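You operate a simulated robot arm through the tools that you are given. There is no shell and no other tool. Be economical: measure what you need, move in short steps, check, and stop when the job is done.

You are at the controls of a simulated robot arm. One attempt, no reset.

Task
Put the 5.0 mm feed plate from the middle shelf of the blue rack on the second shelf from the bottom of the blue rack and the 6.0 mm feed plate on the second shelf from the bottom of the grey rack. Take the brush on the second shelf from the bottom of the blue rack and put it away on the ledge under the brush rod. Fetch the green cap from the middle shelf of the grey rack and set it on top of the black belt roll. Put three of the stones from the second shelf from the bottom of the grey rack on the middle shelf of the grey rack. Any order will do.

It is judged by the outcome, as a careful person would: the job done as asked, and still so three seconds after it is handed in. It fails if anything else is knocked over, pushed out of place, dropped, spilled or broken. A push-on lid holds only when it is set on centred and level and pressed home; a screw cap is set on level and turned clockwise until tight.

Robot
A 6-joint arm with a two-finger gripper on a trunk, on a base that drives. Base frame: it is fixed to the floor where the robot stands at the start and does not move with it; the origin is under the middle of the robot, x ahead of it, y to its left, z up. Readings come in cm, degrees, newtons and seconds.
With the tool pointing down near the work surface it reaches from about 28 to 82 cm from the robot's upright axis, wherever it stands. Its first joint turns from -166.0 to 166.0 degrees. Places, roughly: belt roll (13x13x9 cm) [50, 110, 100]; brush (13x5x7 cm) [40, 0, 60]; cap [50, 175, 100]; feed plate [50, 25, 100]; ledge under the brush rod [-1130, 150, 40]; middle shelf of the grey rack [50, 140, 100]; second shelf of the blue rack [50, 20, 60]; second shelf of the grey rack [50, 140, 60]; stone (3x3x2 cm) [40, 120, 60]; stone (4x4x3 cm) [40, 130, 60]; stone (5x5x3 cm) [60, 180, 60]; stone (6x4x3 cm) [40, 180, 60]. Payload 2.45 kg.
Tool frame: the origin (TCP) lies between the finger pads and is the grasp point; the fingertips stand 2.6 cm ahead of it; z points along the fingers, y is the line along which they close. The gripper opens to 9.6 cm. The gripper's body begins 6.9 cm behind the TCP.
Orientation is told as [roll, pitch, yaw] about the base's x, y, z axes, in that order, counted from this pose: with the fingers straight down and closing along the base's y, the tool's x points along the base's -x, its y along +y and its z along -z.

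Tools
- The arm moves only by the tool jog_arm. Its argument "moves" is a list of rows, each an object of numbers (a shift or turn left out is 0, a gripper value left out holds the last): "x", "y", "z": the shift along the base's x, y, z in mm; "rx", "ry", "rz": the turn, a rotation vector about the base's x, y, z in degrees; "jaw": the closure, from 0 (fully open) to 1 (shut). In form: [{"x": .., "y": .., "z": .., "rx": .., "ry": .., "rz": .., "jaw": ..}, ...]. A call has 1 to 10 rows; each row shifts and turns the commanded pose from where the row before left it. Rows are played at 5 a second. More than 5 cm and 8.6 degrees between two rows, or a gripper value outside its range, and nothing of the call is played. A pose out of reach is approached as far as the arm can. The call stops where the force on the tool passes 40 N (or 10 N more than at its start, if that is more) or the arm is blocked; 0.2 s more then pass. Each finger halts on what it meets, pressing with about 27 N; the grip force reading is that of the motor and also rises with nothing between the fingers. The clock runs only during rows and for 0.2 s after the last one: add rows that do not move to give the fingers time. The reply holds the time, the measured pose of the TCP, the force on the tool along the base axes, the opening and the grip force, in the units named above and with some noise, with the torque about the TCP (base axes, N m) and any sound that the robot's microphone picked up.
- Cameras (640 x 400 px; columns grow to the right, rows downward): "scene" is now at [2.46, 17.57, 112.01]; the picture's right is [0.17, -0.98, 0.00], its down [-0.56, -0.10, -0.82] and it looks along [0.81, 0.14, -0.57] (base axes); focal length 214 px, centre (320, 200). "wrist" rides on the gripper at [8.2, 0.3, -9.8] in the tool frame; the picture's right is [-0.04, 1.00, 0.00], its down [-0.73, -0.03, -0.68] and it looks along [-0.68, -0.03, 0.73] (tool axes); focal length 256 px, centre (320, 200). There is no depth. A picture from a camera that has moved, and an enlarged one, comes with that camera's place and axes in the base frame and with its lens.
- get_image(camera): a new picture of that camera. The clock stands still meanwhile.
- move_column(by): slides the trunk up (or, below 0, down) by that many cm; the arm and the scene camera ride with it, the base frame stays. It gives what a move gives, with no picture.
- drive_base(legs): drives the robot by 1 to 6 legs, each [ahead, turn to the left] in cm and degrees, along the robot's own axes; the way and the turn of a leg run together, so that a leg with both is an arc; at most 150 cm and 180 degrees a leg. The arm and the cameras ride along, it lands a little off, and it stops where it bumps. It gives what a move gives.
- turn_head(pan, tilt): turns the head with the scene camera to pan (to the left, within 155 degrees either way) and tilt (down, from -29 to 69), counted from straight ahead of the robot. It gives what a move gives.
- enlarge(camera, box): a new picture of the part [left, top, right, bottom] of that camera's present view, enlarged. The clock stands still meanwhile.
- close_job(): hands the job in; it is judged then, once.

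Go step by step. Nothing tells you exact positions but the pictures and the camera data: compare them with the known pose of the tool, close in by small moves and look again before you grip or let go. The budget is 207 turns and 180 pictures, counting those below and the enlarged ones. Unless the task says otherwise, let go and move clear before handing in, and close with one line.

The tools are called as name(argument=value, ...) on one line, values as JSON. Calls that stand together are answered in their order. jog_arm: Moves the arm, as the interface text tells. Its arguments: {"type":"object","properties":{"moves":{"type":"array","items":{"type":"object","properties":{"x":{"type":"number"},"y":{"type":"number"},"z":{"type":"number"},"rx":{"type":"number"},"ry":{"type":"number"},"rz":{"type":"number"},"jaw":{"type":"number"}}}}},"required":["moves"]} The other tools are called the same way: move_column (by) slides the trunk up or down; drive_base (legs) drives the base; turn_head (pan, tilt) turns the head that bears the scene camera; get_image (camera) takes a picture; enlarge (camera, box) takes an enlarged picture of a part of a camera's view; close_job () hands the job in.

At the start:

```text
clock: 0.0
position: [21.6, 39.46, 100.04]
orientation: [0.0, -0.1, 0.0]
contact_force: [-0.1, -0.1, 0.9]
ft_torque: [-0.02, 0.02, 0.02]
width: 9.6
finger_force: 0.1
trunk travel left (down, up): [-15.0, 0.0]
robot x, y, heading: [0.08, 0.04, -0.1]
head pan, tilt: [10.0, 34.5]
```

scene: 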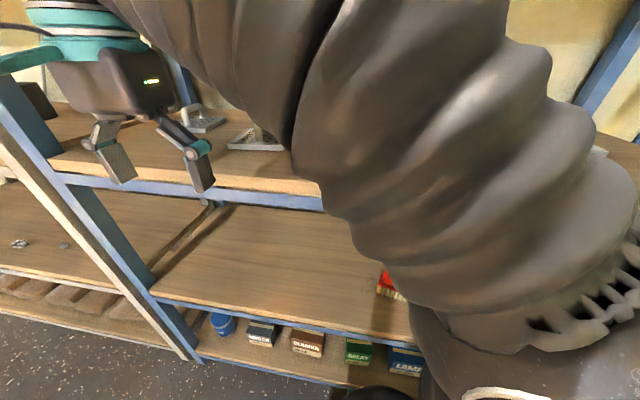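
wrist: 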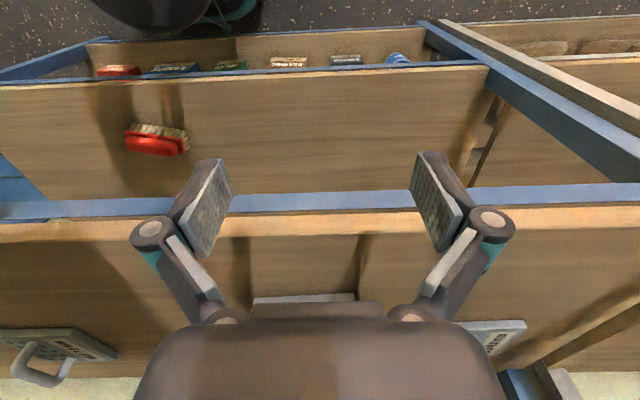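

I see the blue rack ahead with feed plates on the middle shelf and the red brush on the second one. I'll look around with the head first.

turn_head(pan=45, tilt=30)

get_image(camera="scene")

turn_head(pan=-35, tilt=35)

get_image(camera="scene")

enlarge(camera="wrist", box=[0, 200, 640, 400])

```text
clock: 1.0
position: [21.59, 39.67, 99.99]
orientation: [0.1, -0.1, 0.0]
contact_force: [-0.8, -0.5, -1.0]
ft_torque: [-0.03, 0.02, 0.0]
width: 9.59
finger_force: 0.1
trunk travel left (down, up): [-15.0, 0.0]
robot x, y, heading: [0.26, -0.21, 0.3]
head pan, tilt: [45.0, 30.0]
```

```text
177 pictures are left
camera scene: at [0.16, 22.43, 112.7], right [0.71, -0.71, 0.0], down [-0.35, -0.35, -0.87], along [0.61, 0.61, -0.5], focal length 214 px, centre (320, 200)
```

scene: 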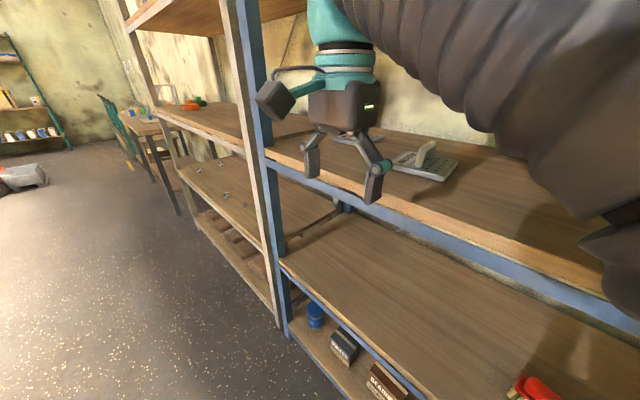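

```text
clock: 2.5
position: [21.4, 39.57, 99.87]
orientation: [0.0, 0.0, 0.0]
contact_force: [-0.5, 0.3, 0.8]
ft_torque: [0.02, -0.01, 0.02]
width: 9.6
finger_force: 0.1
trunk travel left (down, up): [-15.0, 0.0]
robot x, y, heading: [-0.06, 0.08, 0.2]
head pan, tilt: [-35.0, 35.0]
```

```text
176 pictures are left
camera scene: at [0.98, 10.99, 111.93], right [-0.57, -0.82, 0.0], down [-0.47, 0.33, -0.82], along [0.67, -0.47, -0.57], focal length 214 px, centre (320, 200)
```

scene: 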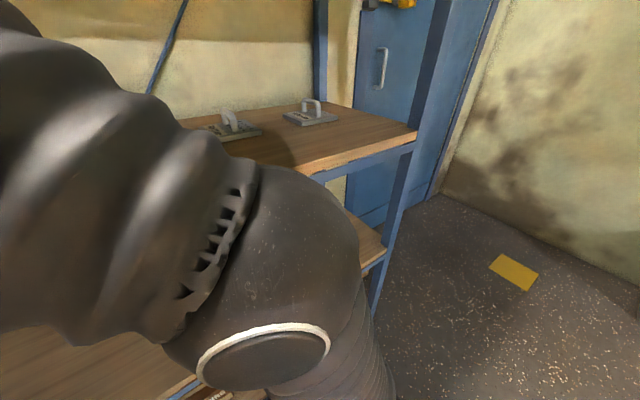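

```text
1.00 times, centred on (320, 300) of wrist (not enlarged: the box is as wide or as high as the picture)
camera zoom: at [13.35, 39.89, 109.83], right [0.04, 1.0, 0.0], down [0.73, -0.03, 0.68], along [0.68, -0.03, -0.73], focal length 256 px, centre (320, 100)
```

zoom: 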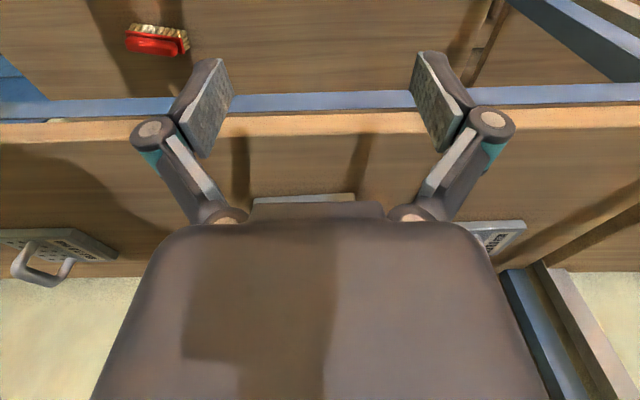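

The middle shelf holds several handled plates. I'll look up for shelves overhead and tilt to see the whole rack.

turn_head(pan=45, tilt=-10)

get_image(camera="scene")

jog_arm(moves=[{"z": 50}, {"z": 50}, {"z": 50}, {}])

get_image(camera="wrist")

```text
clock: 4.1
position: [21.53, 39.46, 99.91]
orientation: [0.0, -0.2, 0.1]
contact_force: [0.1, 0.1, 0.2]
ft_torque: [-0.02, -0.01, 0.01]
width: 9.62
finger_force: 0.1
trunk travel left (down, up): [-15.0, 0.0]
robot x, y, heading: [0.46, -0.15, -0.0]
head pan, tilt: [45.0, -10.0]
```

```text
174 pictures are left
camera scene: at [-0.27, 22.0, 119.06], right [0.71, -0.71, 0.0], down [0.12, 0.12, -0.98], along [0.7, 0.7, 0.17], focal length 214 px, centre (320, 200)
```

scene: 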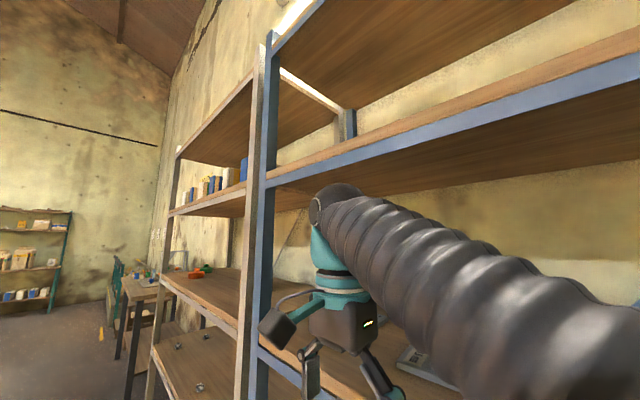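

```text
clock: 5.1
position: [21.24, 38.54, 100.34]
orientation: [0.2, -0.3, 0.0]
contact_force: [-0.4, -0.2, 0.6]
ft_torque: [-0.02, 0.03, 0.01]
width: 9.6
finger_force: 0.1
out of reach, approached as far as the arm can: row 1, 2, 3
trunk travel left (down, up): [-15.0, 0.0]
robot x, y, heading: [-0.06, -0.34, -0.1]
head pan, tilt: [45.0, -10.0]
```

```text
173 pictures are left
camera wrist: at [12.96, 38.84, 110.2], right [0.04, 1.0, 0.0], down [0.73, -0.03, 0.68], along [0.68, -0.03, -0.73], focal length 256 px, centre (320, 200)
```

wrist: 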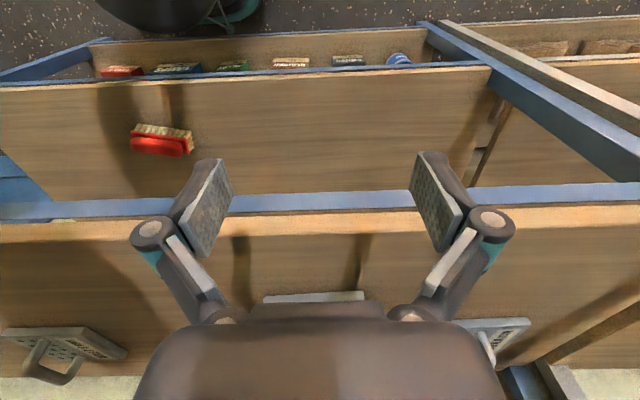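

The upper shelf sits at roughly 130 cm and the arm can't go higher tool-down here. I'll swing the arm left out of the scene camera's view so I can read the plates.

jog_arm(moves=[{"x": -40, "y": 20, "z": 0}, {"x": -50, "y": 20}, {"x": -50, "y": 10}, {"x": -50}, {"x": -50}, {"x": -50}, {"x": -40}, {}])

turn_head(pan=0, tilt=25)

get_image(camera="scene")

```text
refused: row 2 steps farther than a row can; nothing moved
```

```text
clock: 6.2
position: [21.24, 38.49, 100.41]
orientation: [0.2, -0.3, 0.0]
contact_force: [0.6, 0.7, -0.1]
ft_torque: [0.0, -0.01, -0.01]
width: 9.6
finger_force: 0.1
trunk travel left (down, up): [-15.0, 0.0]
robot x, y, heading: [-0.21, 0.1, 0.1]
head pan, tilt: [0.0, 25.0]
```

```text
172 pictures are left
camera scene: at [2.98, 16.04, 113.51], right [0.0, -1.0, 0.0], down [-0.42, 0.0, -0.91], along [0.91, 0.0, -0.42], focal length 214 px, centre (320, 200)
```

scene: 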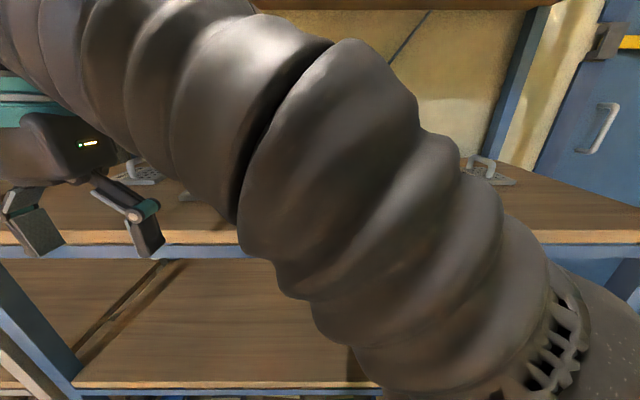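

Retrying the swing with shorter rows.

jog_arm(moves=[{"x": -40, "y": 20}, {"x": -45, "y": 15}, {"x": -45, "y": 10}, {"x": -45}, {"x": -45}, {"x": -45}, {"x": -40}, {}])

get_image(camera="scene")

```text
clock: 7.7
position: [2.23, 45.35, 97.79]
orientation: [-2.3, -0.7, -10.6]
contact_force: [-0.5, -0.6, -0.2]
ft_torque: [-0.02, 0.01, 0.03]
width: 9.61
finger_force: 0.1
out of reach, approached as far as the arm can: row 4, 6, 7
trunk travel left (down, up): [-15.0, 0.0]
robot x, y, heading: [-0.02, 0.32, -0.1]
head pan, tilt: [0.0, 25.0]
stopped in row 7: the arm was blocked; the commanded pose is now the measured one
```

```text
171 pictures are left
camera scene: at [2.1, 19.66, 112.91], right [0.4, -0.92, 0.0], down [-0.44, -0.19, -0.88], along [0.8, 0.35, -0.48], focal length 214 px, centre (320, 200)
```

scene: 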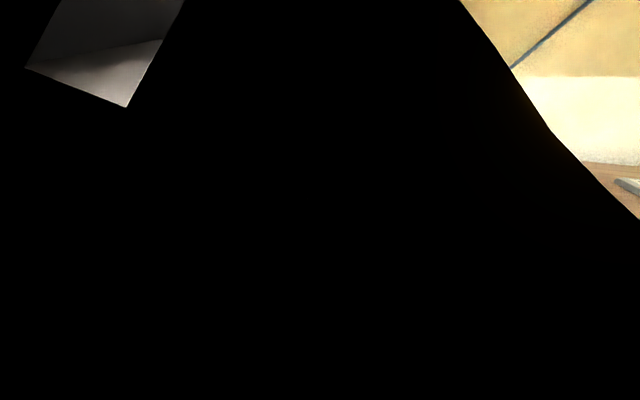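

The arm ran into the head camera, so I'll move it back. Then I'll back off the base and put the arm to the right.

jog_arm(moves=[{"x": 45, "y": 0}, {"x": 45, "y": -10}, {"x": 45, "y": -15}, {"x": 30, "y": -20}, {"rz": 5}, {"rz": 5}, {}])

drive_base(legs=[[-50, 0]])

turn_head(pan=20, tilt=10)

get_image(camera="scene")

get_image(camera="wrist")

```text
clock: 9.3
position: [18.26, 40.81, 97.88]
orientation: [-2.3, -0.7, 0.0]
contact_force: [-0.6, -0.5, 0.0]
ft_torque: [-0.02, 0.01, -0.02]
width: 9.6
finger_force: 0.0
trunk travel left (down, up): [-15.0, 0.0]
robot x, y, heading: [0.28, 0.47, 0.2]
head pan, tilt: [0.0, 25.0]
```

```text
clock: 12.2
position: [-31.02, 40.8, 97.87]
orientation: [-2.1, -0.7, -0.3]
contact_force: [-0.4, 0.7, 1.1]
ft_torque: [-0.01, -0.03, 0.0]
width: 9.6
finger_force: 0.1
trunk travel left (down, up): [-15.0, 0.0]
robot x, y, heading: [-49.5, -0.06, -0.1]
head pan, tilt: [0.0, 25.0]
```

```text
clock: 13.0
position: [-31.11, 40.78, 97.94]
orientation: [-2.2, -0.8, -0.4]
contact_force: [0.5, -0.2, 1.1]
ft_torque: [0.01, -0.01, 0.01]
width: 9.6
finger_force: 0.0
trunk travel left (down, up): [-15.0, 0.0]
robot x, y, heading: [-49.63, 0.17, -0.3]
head pan, tilt: [20.0, 10.0]
```

```text
170 pictures are left
camera scene: at [-46.9, 19.32, 115.93], right [0.34, -0.94, 0.0], down [-0.16, -0.06, -0.98], along [0.93, 0.33, -0.17], focal length 214 px, centre (320, 200)
```

scene: 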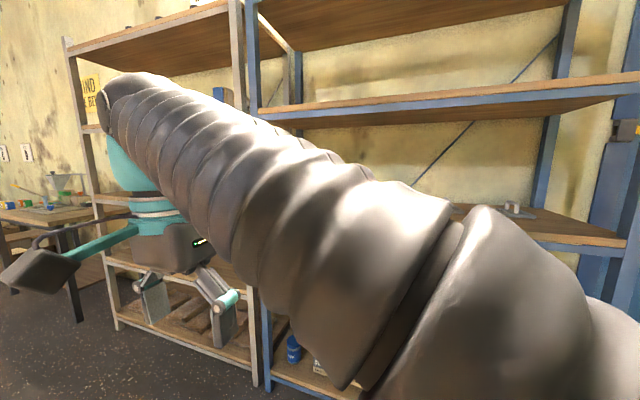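

```text
169 pictures are left
camera wrist: at [-39.33, 41.54, 107.62], right [0.05, 1.0, -0.04], down [0.73, -0.01, 0.69], along [0.69, -0.06, -0.72], focal length 256 px, centre (320, 200)
```

wrist: 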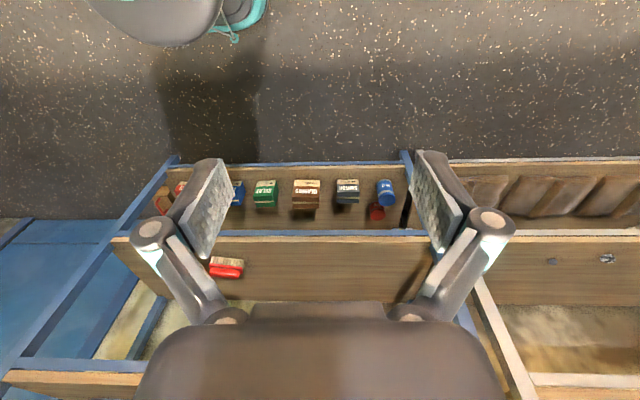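

I'll swing the arm down to the right so that the scene camera can see both racks.

jog_arm(moves=[{"x": 30, "y": -30, "rx": 2.2}, {"x": 30, "y": -35, "z": -10}, {"x": 20, "y": -40, "z": -20}, {"x": 10, "y": -45}, {"y": -45, "z": -20}, {"y": -45, "z": -20}, {"y": -45, "z": -20}, {"y": -45, "z": -20}, {"y": -45, "z": -20}, {"y": -45, "z": -20}])

jog_arm(moves=[{"y": -45, "z": -20}, {"y": -45, "z": -20}, {"y": -45, "z": -20}, {"y": -45, "z": -20}, {"y": -45, "z": -20}, {"y": -45}, {"y": -45, "x": -20}, {"y": -45, "x": -20}])

turn_head(pan=0, tilt=15)

get_image(camera="scene")

turn_head(pan=50, tilt=15)

get_image(camera="scene")

```text
clock: 15.2
position: [-22.18, -1.54, 82.9]
orientation: [-0.1, -0.7, -0.4]
contact_force: [0.6, 0.5, -0.1]
ft_torque: [0.0, 0.01, -0.03]
width: 9.6
finger_force: 0.1
trunk travel left (down, up): [-15.0, 0.0]
robot x, y, heading: [-49.86, 0.28, -0.2]
head pan, tilt: [20.0, 10.0]
```

```text
clock: 17.0
position: [-25.92, -37.39, 73.15]
orientation: [0.0, -0.7, -0.4]
contact_force: [-0.1, -0.1, 0.6]
ft_torque: [-0.02, 0.02, 0.02]
width: 9.6
finger_force: 0.1
trunk travel left (down, up): [-15.0, 0.0]
robot x, y, heading: [-49.44, 0.03, -0.2]
head pan, tilt: [20.0, 10.0]
```

```text
clock: 17.8
position: [-25.97, -37.29, 73.08]
orientation: [0.1, -0.7, -0.4]
contact_force: [0.0, -0.1, 0.9]
ft_torque: [0.0, 0.01, 0.04]
width: 9.58
finger_force: 0.1
trunk travel left (down, up): [-15.0, 0.0]
robot x, y, heading: [-49.13, -0.07, -0.5]
head pan, tilt: [0.0, 15.0]
```

```text
168 pictures are left
camera scene: at [-46.32, 16.12, 115.13], right [0.0, -1.0, 0.0], down [-0.26, 0.0, -0.97], along [0.97, 0.0, -0.26], focal length 214 px, centre (320, 200)
```

scene: 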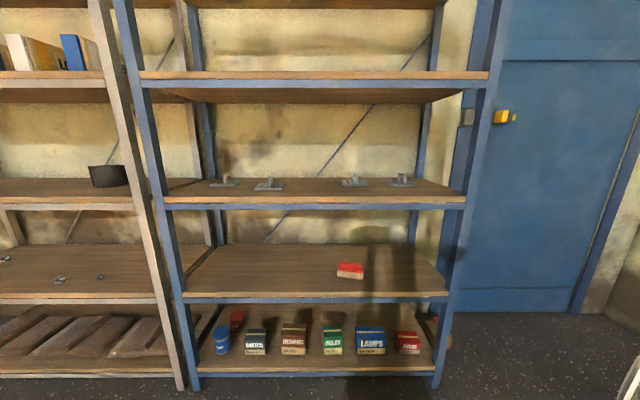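

```text
clock: 19.0
position: [-25.9, -37.31, 73.05]
orientation: [0.0, -0.7, -0.3]
contact_force: [0.2, 0.4, -0.2]
ft_torque: [-0.01, 0.02, -0.02]
width: 9.6
finger_force: 0.0
trunk travel left (down, up): [-15.0, 0.0]
robot x, y, heading: [-49.47, 0.1, -0.3]
head pan, tilt: [50.0, 15.0]
```

```text
167 pictures are left
camera scene: at [-49.61, 23.27, 115.13], right [0.76, -0.65, 0.0], down [-0.17, -0.2, -0.97], along [0.62, 0.74, -0.26], focal length 214 px, centre (320, 200)
```

scene: 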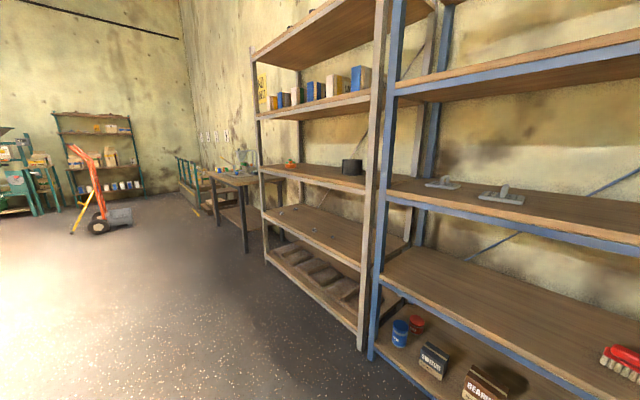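

Good overview: middle shelf at about z=97, front edge x≈28, four plates at y≈58, 38, 2 and -18. I'll zoom in on the labels.

turn_head(pan=0, tilt=15)

enlarge(camera="scene", box=[200, 160, 300, 205])

enlarge(camera="scene", box=[325, 160, 425, 205])

```text
clock: 20.2
position: [-26.04, -37.31, 72.9]
orientation: [0.0, -0.6, -0.5]
contact_force: [0.3, 0.6, 0.1]
ft_torque: [0.02, 0.0, 0.0]
width: 9.62
finger_force: 0.0
trunk travel left (down, up): [-15.0, 0.0]
robot x, y, heading: [-49.74, 0.13, -0.3]
head pan, tilt: [0.0, 15.0]
```

```text
6.40 times, centred on (250, 182) of scene
camera zoom: at [-46.32, 16.12, 115.13], right [0.0, -1.0, 0.0], down [-0.26, 0.0, -0.97], along [0.97, 0.0, -0.26], focal length 1373 px, centre (768, 312)
```

zoom: 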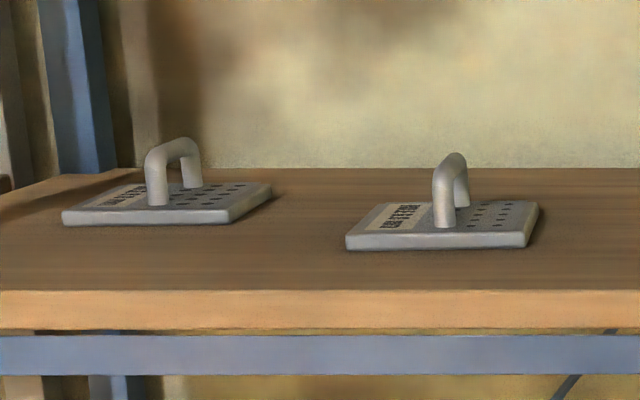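

```text
6.40 times, centred on (375, 182) of scene
camera zoom: at [-46.32, 16.12, 115.13], right [0.0, -1.0, 0.0], down [-0.26, 0.0, -0.97], along [0.97, 0.0, -0.26], focal length 1373 px, centre (-32, 312)
```

zoom: 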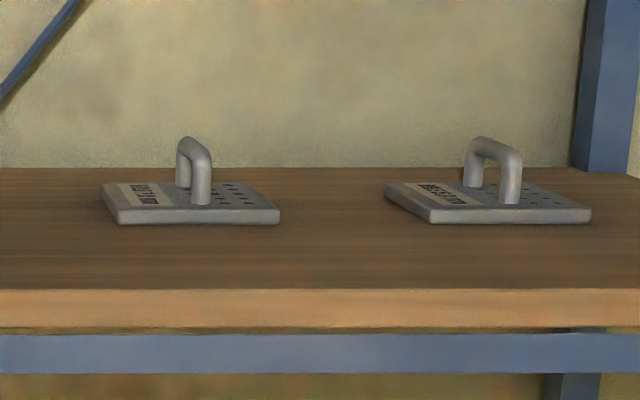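

Each handle bar runs roughly front to back. I'll turn the tool 180° about vertical so the wrist camera rides above when the tool is pitched forward.

jog_arm(moves=[{"rz": 8.5}, {"rz": 8.5}, {"rz": 8.5}, {"rz": 8.5}, {"rz": 8.5}, {"rz": 8.5}, {"rz": 8.5}, {"rz": 8.5}, {"rz": 8.5}, {"rz": 8.5}])

jog_arm(moves=[{"rz": 8.5}, {"rz": 8.5}, {"rz": 8.5}, {"rz": 8.5}, {"rz": 8.5}, {"rz": 8.5}, {"rz": 8.5}, {"rz": 8.5}, {"rz": 8.5}, {"rz": 8.5}])

jog_arm(moves=[{"rz": 5.3}, {"rz": 5}, {}])

```text
clock: 22.4
position: [-26.07, -37.22, 72.82]
orientation: [-0.1, -0.7, 84.8]
contact_force: [-0.4, 0.0, 0.5]
ft_torque: [0.02, -0.02, 0.03]
width: 9.57
finger_force: 0.2
trunk travel left (down, up): [-15.0, 0.0]
robot x, y, heading: [-49.35, 0.06, -0.5]
head pan, tilt: [0.0, 15.0]
```

```text
clock: 24.6
position: [-4.56, -3.89, 70.37]
orientation: [1.7, -0.7, 168.0]
contact_force: [0.2, 0.0, -0.2]
ft_torque: [0.0, 0.0, -0.01]
width: 9.64
finger_force: 0.0
out of reach, approached as far as the arm can: row 3, 4, 5, 6, 7, 8, 9, 10
trunk travel left (down, up): [-15.0, 0.0]
robot x, y, heading: [-49.46, 0.16, -0.2]
head pan, tilt: [0.0, 15.0]
```

```text
clock: 25.4
position: [-4.67, 3.87, 70.08]
orientation: [0.9, -0.5, 179.0]
contact_force: [-0.1, 0.8, -0.4]
ft_torque: [-0.03, 0.01, -0.03]
width: 9.59
finger_force: 0.1
out of reach, approached as far as the arm can: row 1, 2
trunk travel left (down, up): [-15.0, 0.0]
robot x, y, heading: [-49.33, 0.2, -0.1]
head pan, tilt: [0.0, 15.0]
```

Yaw 180 is reached near joint 6's limit, so I should keep targets slightly left of the robot. Next I'll pitch the tool 45° forward and raise it.

jog_arm(moves=[{"ry": -7.5, "z": 40}, {"ry": -7.5, "z": 40, "y": 20}, {"ry": -7.5, "z": 40, "y": 20}, {"ry": -7.5, "z": 40, "y": 20}, {"ry": -7.5, "z": 40, "y": 20}, {"ry": -7.5, "z": 40, "y": 20}, {"z": 40}, {"z": 40}, {"z": 30}, {}])

get_image(camera="wrist")

get_image(camera="scene")

```text
clock: 27.6
position: [-4.82, 14.11, 105.08]
orientation: [0.0, 44.3, 179.9]
contact_force: [0.6, 0.4, -0.2]
ft_torque: [0.02, 0.02, 0.01]
width: 9.57
finger_force: 0.1
out of reach, approached as far as the arm can: row 1
trunk travel left (down, up): [-15.0, 0.0]
robot x, y, heading: [-49.41, 0.12, -0.3]
head pan, tilt: [0.0, 15.0]
```

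```text
164 pictures are left
camera wrist: at [-5.81, 13.91, 117.78], right [-0.03, -1.0, -0.03], down [-1.0, 0.03, -0.03], along [0.03, 0.03, -1.0], focal length 256 px, centre (320, 200)
```

wrist: 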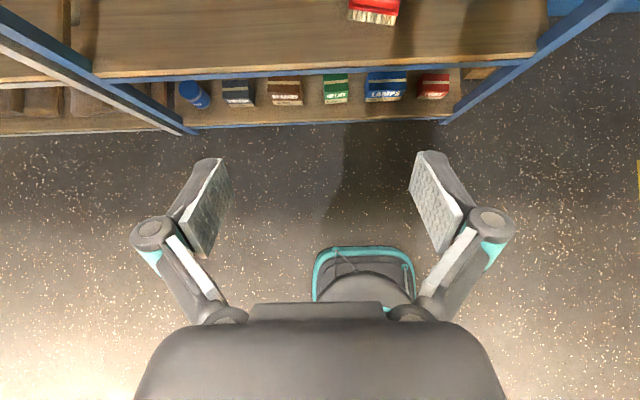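

```text
163 pictures are left
camera scene: at [-46.32, 16.13, 115.13], right [0.0, -1.0, 0.0], down [-0.26, 0.0, -0.97], along [0.97, 0.0, -0.26], focal length 214 px, centre (320, 200)
```

scene: 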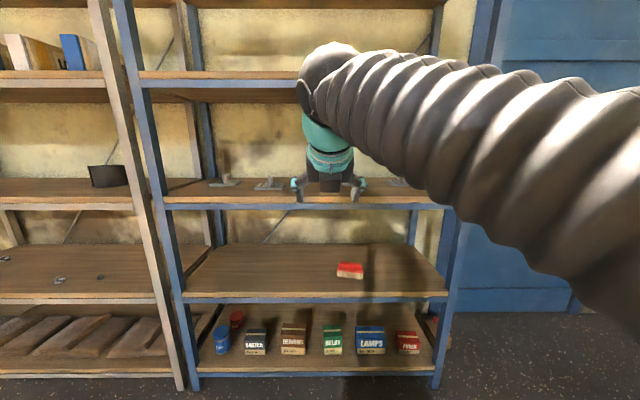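

The wrist camera now looks straight down. I'll raise slightly and drive forward to look at the plates from above.

jog_arm(moves=[{"z": 40}, {}])

drive_base(legs=[[36, 0]])

get_image(camera="wrist")

get_image(camera="scene")

```text
clock: 28.2
position: [-4.7, 14.07, 109.11]
orientation: [0.1, 44.2, 179.9]
contact_force: [0.3, 0.0, -0.3]
ft_torque: [0.01, 0.03, -0.02]
width: 9.59
finger_force: 0.0
trunk travel left (down, up): [-15.0, 0.0]
robot x, y, heading: [-49.34, 0.58, -0.6]
head pan, tilt: [0.0, 15.0]
```

```text
clock: 30.5
position: [31.06, 13.82, 108.93]
orientation: [0.0, 44.3, 179.7]
contact_force: [-0.3, -0.7, -0.6]
ft_torque: [0.0, -0.01, 0.0]
width: 9.62
finger_force: 0.0
trunk travel left (down, up): [-15.0, 0.0]
robot x, y, heading: [-13.59, -0.19, -0.5]
head pan, tilt: [0.0, 15.0]
```

```text
162 pictures are left
camera wrist: at [29.92, 13.5, 121.76], right [-0.03, -1.0, -0.03], down [-1.0, 0.03, -0.03], along [0.03, 0.03, -1.0], focal length 256 px, centre (320, 200)
```

wrist: 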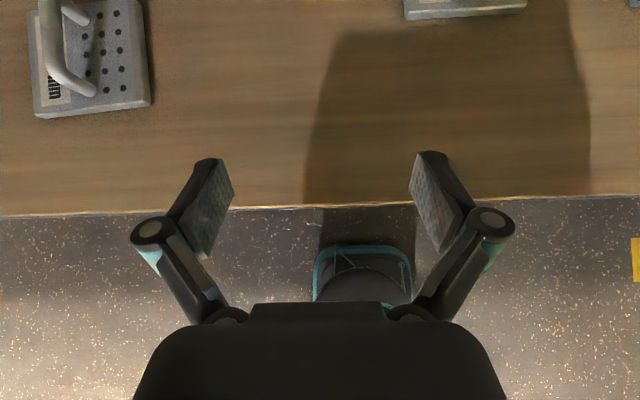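

```text
161 pictures are left
camera scene: at [-10.56, 15.9, 115.13], right [-0.01, -1.0, 0.0], down [-0.26, 0.0, -0.97], along [0.97, -0.01, -0.26], focal length 214 px, centre (320, 200)
```

scene: 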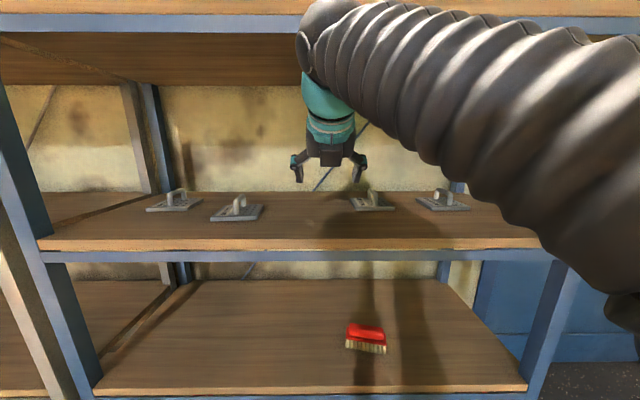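

I'll extend forward and left to read the two left plates.

jog_arm(moves=[{"x": 30, "y": 30}, {"x": 30, "y": 30, "z": -10}, {"x": 30, "y": 30, "z": -10}, {"x": 20, "y": 40, "z": -10}, {"y": 40}, {"y": 30}, {}])

get_image(camera="wrist")

```text
clock: 32.1
position: [41.99, 33.78, 106.09]
orientation: [0.0, 44.3, 179.7]
contact_force: [0.4, 0.2, -0.2]
ft_torque: [-0.01, 0.01, 0.0]
width: 9.59
finger_force: 0.0
trunk travel left (down, up): [-15.0, 0.0]
robot x, y, heading: [-13.5, 0.14, -0.5]
head pan, tilt: [0.0, 15.0]
```

```text
160 pictures are left
camera wrist: at [40.97, 33.44, 118.87], right [-0.03, -1.0, -0.03], down [-1.0, 0.03, -0.03], along [0.03, 0.03, -1.0], focal length 256 px, centre (320, 200)
```

wrist: 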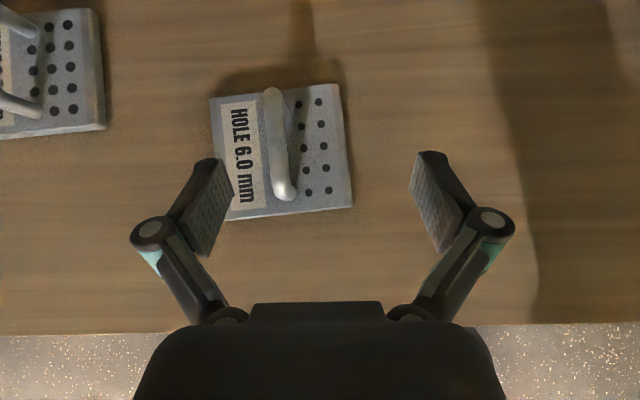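

Plate 2 (y≈37) is 6.0 mm. Next I'll look at plate 1 on the left.

jog_arm(moves=[{"y": 45, "z": 5}, {"y": 45}, {"y": 45}, {"y": 25}, {}])

get_image(camera="wrist")

```text
clock: 33.3
position: [40.18, 45.1, 103.58]
orientation: [0.0, 44.2, 179.7]
contact_force: [0.3, 0.3, 0.8]
ft_torque: [-0.02, -0.01, 0.0]
width: 9.62
finger_force: 0.1
out of reach, approached as far as the arm can: row 2, 3, 4
trunk travel left (down, up): [-15.0, 0.0]
robot x, y, heading: [-13.57, -0.05, -0.5]
head pan, tilt: [0.0, 15.0]
```

```text
159 pictures are left
camera wrist: at [39.18, 44.8, 116.29], right [-0.03, -1.0, -0.03], down [-1.0, 0.03, -0.03], along [0.03, 0.03, -1.0], focal length 256 px, centre (320, 200)
```

wrist: 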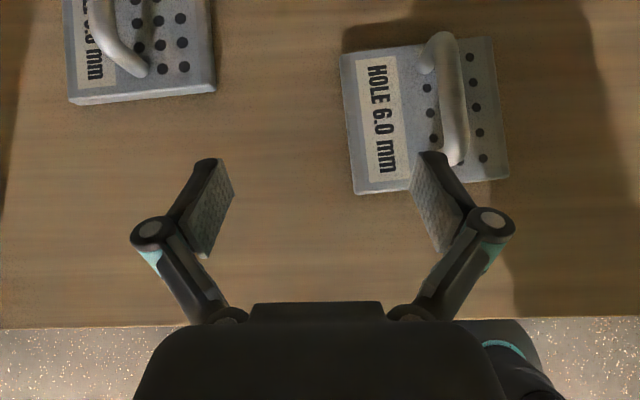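

enlarge(camera="wrist", box=[60, 0, 160, 90])

jog_arm(moves=[{"x": -40, "z": 15}, {"x": -40, "z": 10}, {"x": -20}, {}])

drive_base(legs=[[-25, 0]])

```text
4.44 times, centred on (110, 45) of wrist
camera zoom: at [39.18, 44.8, 116.29], right [-0.03, -1.0, -0.03], down [-1.0, 0.03, -0.03], along [0.03, 0.03, -1.0], focal length 1138 px, centre (1253, 889)
```

zoom: 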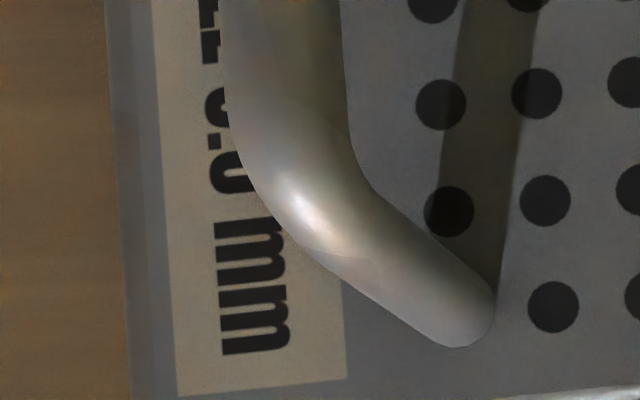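

```text
clock: 34.3
position: [30.12, 45.21, 106.11]
orientation: [0.1, 44.2, 179.8]
contact_force: [-0.7, -0.6, 0.7]
ft_torque: [-0.03, -0.01, 0.02]
width: 9.6
finger_force: 0.1
trunk travel left (down, up): [-15.0, 0.0]
robot x, y, heading: [-13.45, 0.12, -0.5]
head pan, tilt: [0.0, 15.0]
```

```text
clock: 36.1
position: [5.33, 45.17, 105.91]
orientation: [0.0, 44.3, 179.5]
contact_force: [0.1, -0.9, -0.4]
ft_torque: [-0.01, 0.03, -0.03]
width: 9.59
finger_force: 0.0
trunk travel left (down, up): [-15.0, 0.0]
robot x, y, heading: [-38.68, 0.33, -0.4]
head pan, tilt: [0.0, 15.0]
```

Plate 1 isn't readable under its handle. I'll shift right and look at plates 3 and 4.

jog_arm(moves=[{"y": -48}, {"y": -48}, {"y": -48}, {"y": -48}, {"y": -48}, {"y": -48}, {"y": -48}, {"y": -30, "z": 20}, {}])

drive_base(legs=[[30, 0]])

jog_arm(moves=[{"x": 35}, {"x": 35, "z": -10}, {}])

get_image(camera="wrist")

get_image(camera="scene")

```text
clock: 38.1
position: [5.26, 8.58, 108.08]
orientation: [0.0, 44.3, 179.6]
contact_force: [-0.3, -0.4, 0.3]
ft_torque: [-0.02, -0.03, -0.01]
width: 9.6
finger_force: 0.0
trunk travel left (down, up): [-15.0, 0.0]
robot x, y, heading: [-38.63, 0.31, -0.5]
head pan, tilt: [0.0, 15.0]
```

```text
clock: 40.2
position: [35.55, 8.12, 108.06]
orientation: [-0.1, 44.4, 179.2]
contact_force: [0.2, 0.4, 0.6]
ft_torque: [-0.01, -0.01, 0.01]
width: 9.61
finger_force: 0.1
trunk travel left (down, up): [-15.0, 0.0]
robot x, y, heading: [-8.27, -0.18, -0.8]
head pan, tilt: [0.0, 15.0]
```

```text
clock: 41.0
position: [42.55, 8.01, 107.06]
orientation: [0.0, 44.3, 179.3]
contact_force: [0.0, -0.9, -0.2]
ft_torque: [0.0, 0.0, 0.02]
width: 9.6
finger_force: 0.0
trunk travel left (down, up): [-15.0, 0.0]
robot x, y, heading: [-8.82, -0.09, -0.8]
head pan, tilt: [0.0, 15.0]
```

```text
157 pictures are left
camera wrist: at [41.36, 7.81, 119.8], right [-0.04, -1.0, -0.03], down [-1.0, 0.04, -0.03], along [0.03, 0.03, -1.0], focal length 256 px, centre (320, 200)
```

wrist: 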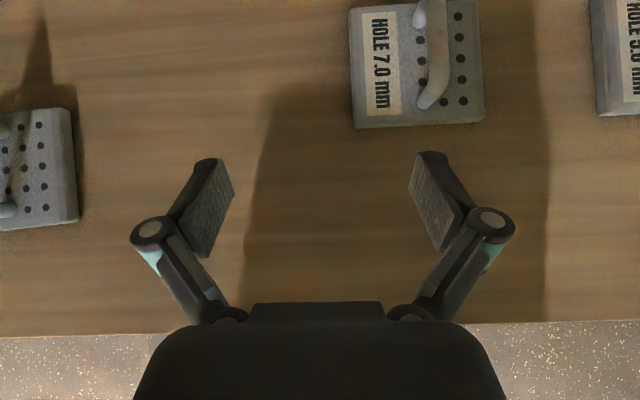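

```text
156 pictures are left
camera scene: at [-5.38, 15.72, 115.13], right [-0.01, -1.0, 0.0], down [-0.26, 0.0, -0.97], along [0.97, -0.01, -0.26], focal length 214 px, centre (320, 200)
```

scene: 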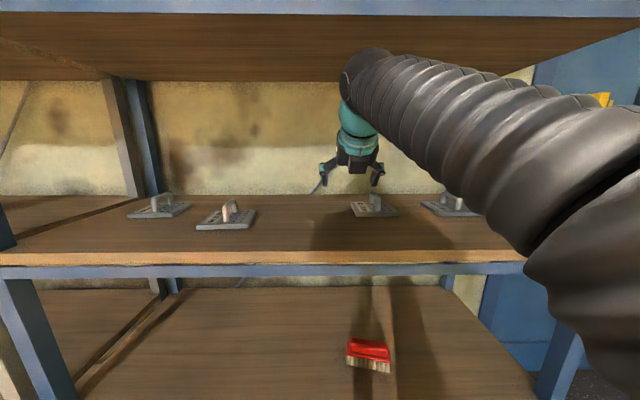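

enlarge(camera="wrist", box=[580, 0, 640, 110])

```text
3.64 times, centred on (610, 55) of wrist
camera zoom: at [41.36, 7.81, 119.8], right [-0.04, -1.0, -0.03], down [-1.0, 0.04, -0.03], along [0.03, 0.03, -1.0], focal length 931 px, centre (-734, 727)
```

zoom: 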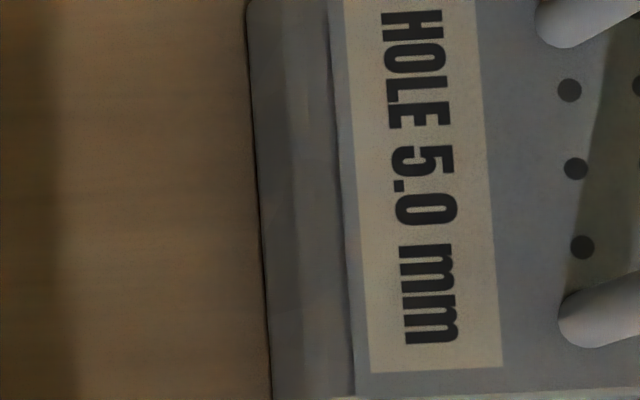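

Plate 4 (y≈-18) is 5.0 mm. I need the robot further right to reach it with this wrist, so I'll back off, sidestep to y≈-30 and come back in.

jog_arm(moves=[{"x": -45, "z": 10}, {"x": -45}, {}])

drive_base(legs=[[-30, 0], [0, -90], [30, 0], [0, 90]])

drive_base(legs=[[24, 0.8]])

get_image(camera="wrist")

get_image(camera="scene")

```text
clock: 41.8
position: [33.56, 7.95, 107.93]
orientation: [0.0, 44.3, 179.3]
contact_force: [0.3, -0.4, 0.2]
ft_torque: [0.01, 0.02, 0.03]
width: 9.61
finger_force: 0.2
trunk travel left (down, up): [-15.0, 0.0]
robot x, y, heading: [-9.18, -0.3, -0.6]
head pan, tilt: [0.0, 15.0]
```

```text
clock: 53.1
position: [2.65, -21.02, 107.95]
orientation: [0.0, 44.3, 179.5]
contact_force: [0.4, 0.0, 0.0]
ft_torque: [0.05, 0.0, 0.0]
width: 9.6
finger_force: 0.1
trunk travel left (down, up): [-15.0, 0.0]
robot x, y, heading: [-39.28, -29.14, -0.7]
head pan, tilt: [0.0, 15.0]
```

```text
clock: 54.9
position: [26.71, -20.63, 108.19]
orientation: [0.0, 44.3, -179.6]
contact_force: [-0.8, 0.1, 1.3]
ft_torque: [-0.02, 0.02, 0.0]
width: 9.6
finger_force: 0.1
trunk travel left (down, up): [-15.0, 0.0]
robot x, y, heading: [-15.55, -29.56, 0.1]
head pan, tilt: [0.0, 15.0]
```

```text
154 pictures are left
camera wrist: at [25.71, -20.91, 120.78], right [-0.02, -1.0, -0.03], down [-1.0, 0.02, -0.03], along [0.03, 0.03, -1.0], focal length 256 px, centre (320, 200)
```

wrist: 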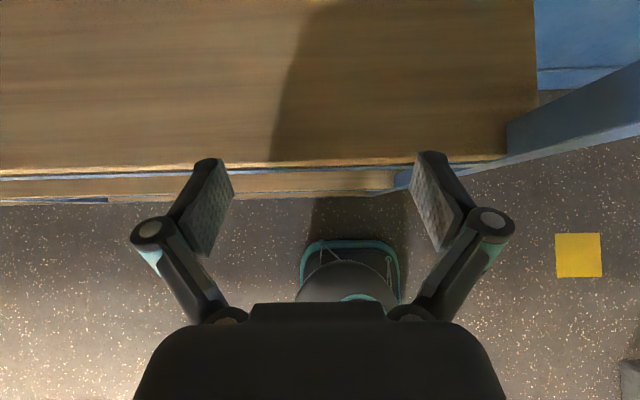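

```text
153 pictures are left
camera scene: at [-12.23, -13.56, 115.13], right [0.0, -1.0, 0.0], down [-0.26, 0.0, -0.97], along [0.97, 0.0, -0.26], focal length 214 px, centre (320, 200)
```

scene: 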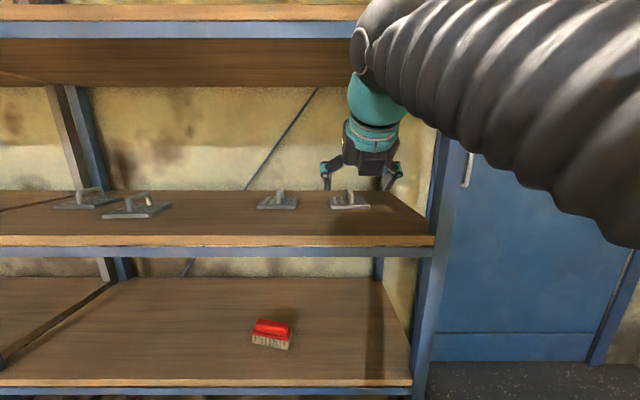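

Moving over plate 4.

jog_arm(moves=[{"x": 45}, {"x": 45}, {"x": 30, "z": -10}, {}])

get_image(camera="wrist")

```text
clock: 55.9
position: [38.74, -20.58, 106.88]
orientation: [-0.1, 44.3, -179.8]
contact_force: [-0.4, -0.5, 0.2]
ft_torque: [-0.01, -0.02, -0.02]
width: 9.62
finger_force: 0.1
trunk travel left (down, up): [-15.0, 0.0]
robot x, y, heading: [-15.46, -29.34, 0.1]
head pan, tilt: [0.0, 15.0]
```

```text
152 pictures are left
camera wrist: at [37.7, -20.92, 119.69], right [-0.02, -1.0, -0.03], down [-1.0, 0.02, -0.03], along [0.03, 0.03, -1.0], focal length 256 px, centre (320, 200)
```

wrist: 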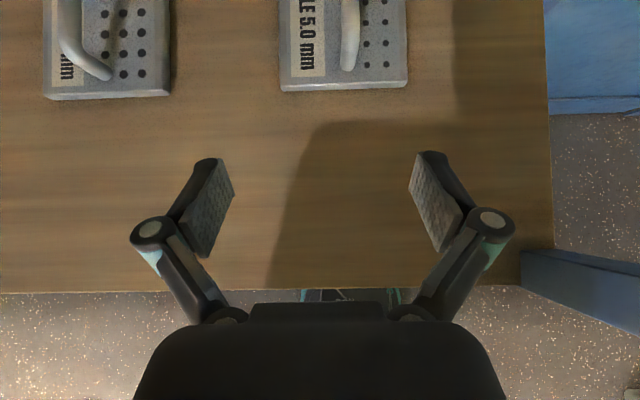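

jog_arm(moves=[{"x": 30, "y": -10}, {"x": 30, "y": -8}, {}])

get_image(camera="wrist")

get_image(camera="scene")

```text
clock: 56.7
position: [44.74, -22.46, 106.89]
orientation: [0.0, 44.3, -179.8]
contact_force: [-0.6, 0.3, 0.0]
ft_torque: [-0.02, -0.01, -0.01]
width: 9.6
finger_force: 0.0
trunk travel left (down, up): [-15.0, 0.0]
robot x, y, heading: [-15.51, -29.8, -0.0]
head pan, tilt: [0.0, 15.0]
```

```text
151 pictures are left
camera wrist: at [43.7, -22.71, 119.74], right [-0.02, -1.0, -0.03], down [-1.0, 0.02, -0.03], along [0.03, 0.03, -1.0], focal length 256 px, centre (320, 200)
```

wrist: 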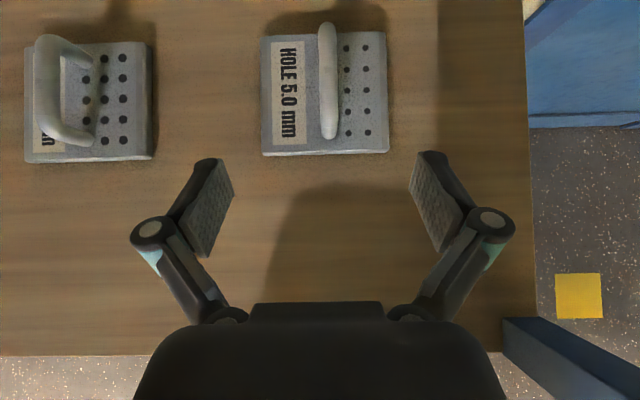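

```text
150 pictures are left
camera scene: at [-12.23, -13.55, 115.13], right [0.0, -1.0, 0.0], down [-0.26, 0.0, -0.97], along [0.97, 0.0, -0.26], focal length 214 px, centre (320, 200)
```

scene: 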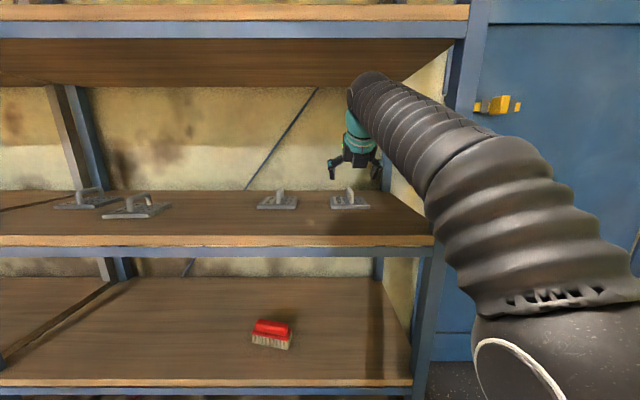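

The 5.0 handle is at about (52.3, -22.7), aligned with x. I'll move over it, descend, and check.

jog_arm(moves=[{"x": 37, "y": -3}, {"x": 35}, {"z": -20}, {}])

get_image(camera="wrist")

enlarge(camera="scene", box=[290, 140, 410, 215])

```text
clock: 57.7
position: [51.94, -22.59, 105.04]
orientation: [0.0, 44.3, -179.8]
contact_force: [1.0, 0.6, -0.2]
ft_torque: [0.03, 0.01, -0.01]
width: 9.59
finger_force: 0.0
trunk travel left (down, up): [-15.0, 0.0]
robot x, y, heading: [-15.17, -29.67, 0.2]
head pan, tilt: [0.0, 15.0]
```

```text
149 pictures are left
camera wrist: at [50.9, -22.98, 117.72], right [-0.02, -1.0, -0.03], down [-1.0, 0.02, -0.03], along [0.03, 0.03, -1.0], focal length 256 px, centre (320, 200)
```

wrist: 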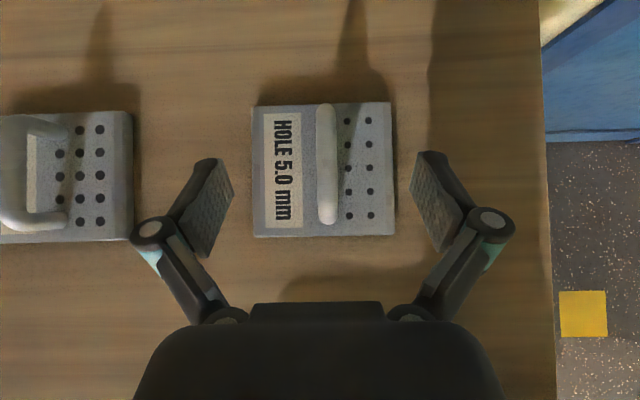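

```text
5.33 times, centred on (350, 178) of scene
camera zoom: at [-12.22, -13.55, 115.13], right [0.0, -1.0, 0.0], down [-0.26, 0.0, -0.97], along [0.97, 0.0, -0.26], focal length 1144 px, centre (160, 320)
```

zoom: 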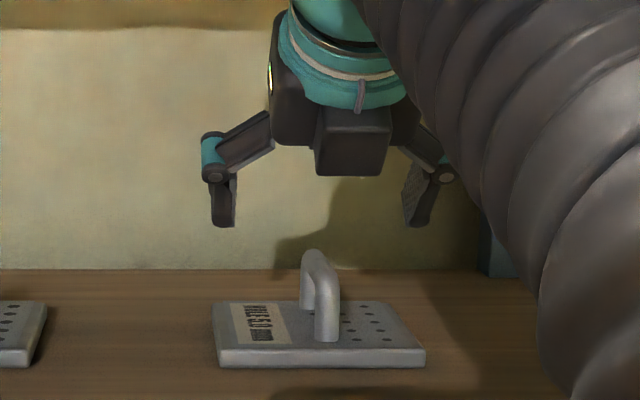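

jog_arm(moves=[{"x": 14, "y": -3}, {"z": -15}, {"z": -12}, {}])

get_image(camera="wrist")

enlarge(camera="scene", box=[290, 140, 410, 215])

```text
clock: 58.7
position: [53.37, -22.86, 102.27]
orientation: [0.0, 44.3, -179.7]
contact_force: [0.4, 0.4, 0.6]
ft_torque: [-0.01, -0.04, -0.03]
width: 9.62
finger_force: 0.1
trunk travel left (down, up): [-15.0, 0.0]
robot x, y, heading: [-15.09, -28.97, -0.1]
head pan, tilt: [0.0, 15.0]
```

```text
147 pictures are left
camera wrist: at [52.26, -23.28, 115.06], right [-0.02, -1.0, -0.03], down [-1.0, 0.02, -0.03], along [0.03, 0.03, -1.0], focal length 256 px, centre (320, 200)
```

wrist: 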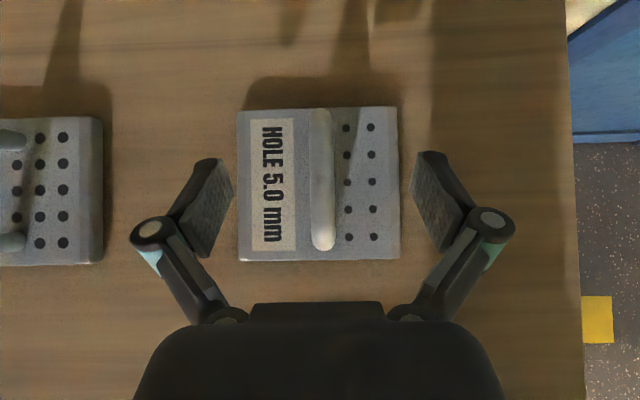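

```text
5.33 times, centred on (350, 178) of scene
camera zoom: at [-12.22, -13.55, 115.13], right [0.0, -1.0, 0.0], down [-0.26, 0.0, -0.97], along [0.97, 0.0, -0.26], focal length 1144 px, centre (160, 320)
```

zoom: 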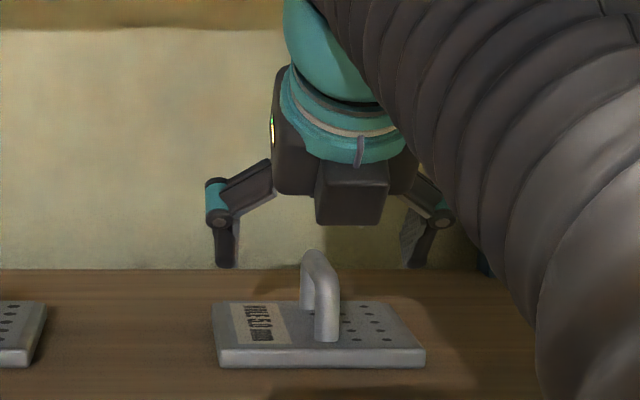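

Aligned. I'll lower 9 mm and close.

jog_arm(moves=[{"z": -9}, {"jaw": 0.5}, {"jaw": 0.8}, {"jaw": 1}, {}, {}, {}, {}])

enlarge(camera="scene", box=[290, 140, 410, 215])

```text
clock: 60.5
position: [53.43, -23.0, 101.4]
orientation: [0.0, 44.3, -179.7]
contact_force: [-0.4, 0.0, 1.8]
ft_torque: [-0.01, -0.02, 0.0]
width: 1.36
finger_force: 27.1
trunk travel left (down, up): [-15.0, 0.0]
robot x, y, heading: [-14.97, -29.61, 0.1]
head pan, tilt: [0.0, 15.0]
```

```text
5.33 times, centred on (350, 178) of scene
camera zoom: at [-12.22, -13.56, 115.13], right [0.0, -1.0, 0.0], down [-0.26, 0.0, -0.97], along [0.97, 0.0, -0.26], focal length 1144 px, centre (160, 320)
```

zoom: 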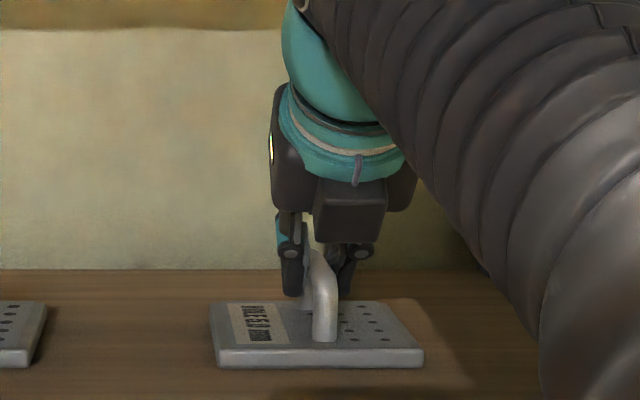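

Gripped, with a 1.36 cm opening. I'll lift a little and check the load.

jog_arm(moves=[{"z": 10}, {"z": 20}, {"z": 10}, {}])

enlarge(camera="scene", box=[270, 100, 430, 200])

```text
clock: 61.5
position: [53.35, -22.87, 105.27]
orientation: [-0.1, 44.2, 180.0]
contact_force: [0.6, 0.4, -4.5]
ft_torque: [-0.01, -0.01, -0.01]
width: 1.37
finger_force: 27.1
trunk travel left (down, up): [-15.0, 0.0]
robot x, y, heading: [-15.22, -29.61, -0.1]
head pan, tilt: [0.0, 15.0]
```

```text
4.00 times, centred on (350, 150) of scene
camera zoom: at [-12.19, -13.55, 115.12], right [0.0, -1.0, 0.0], down [-0.26, 0.0, -0.97], along [0.97, 0.0, -0.26], focal length 858 px, centre (200, 400)
```

zoom: 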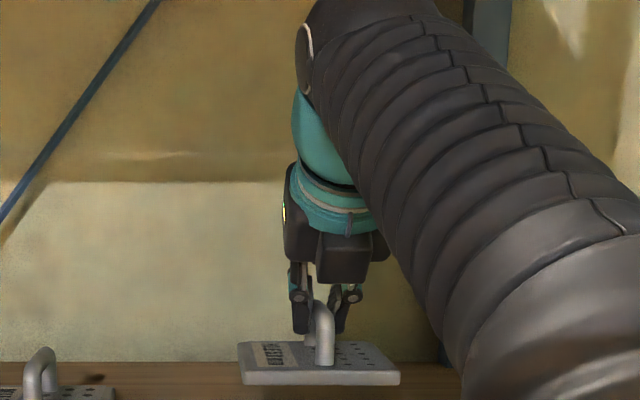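

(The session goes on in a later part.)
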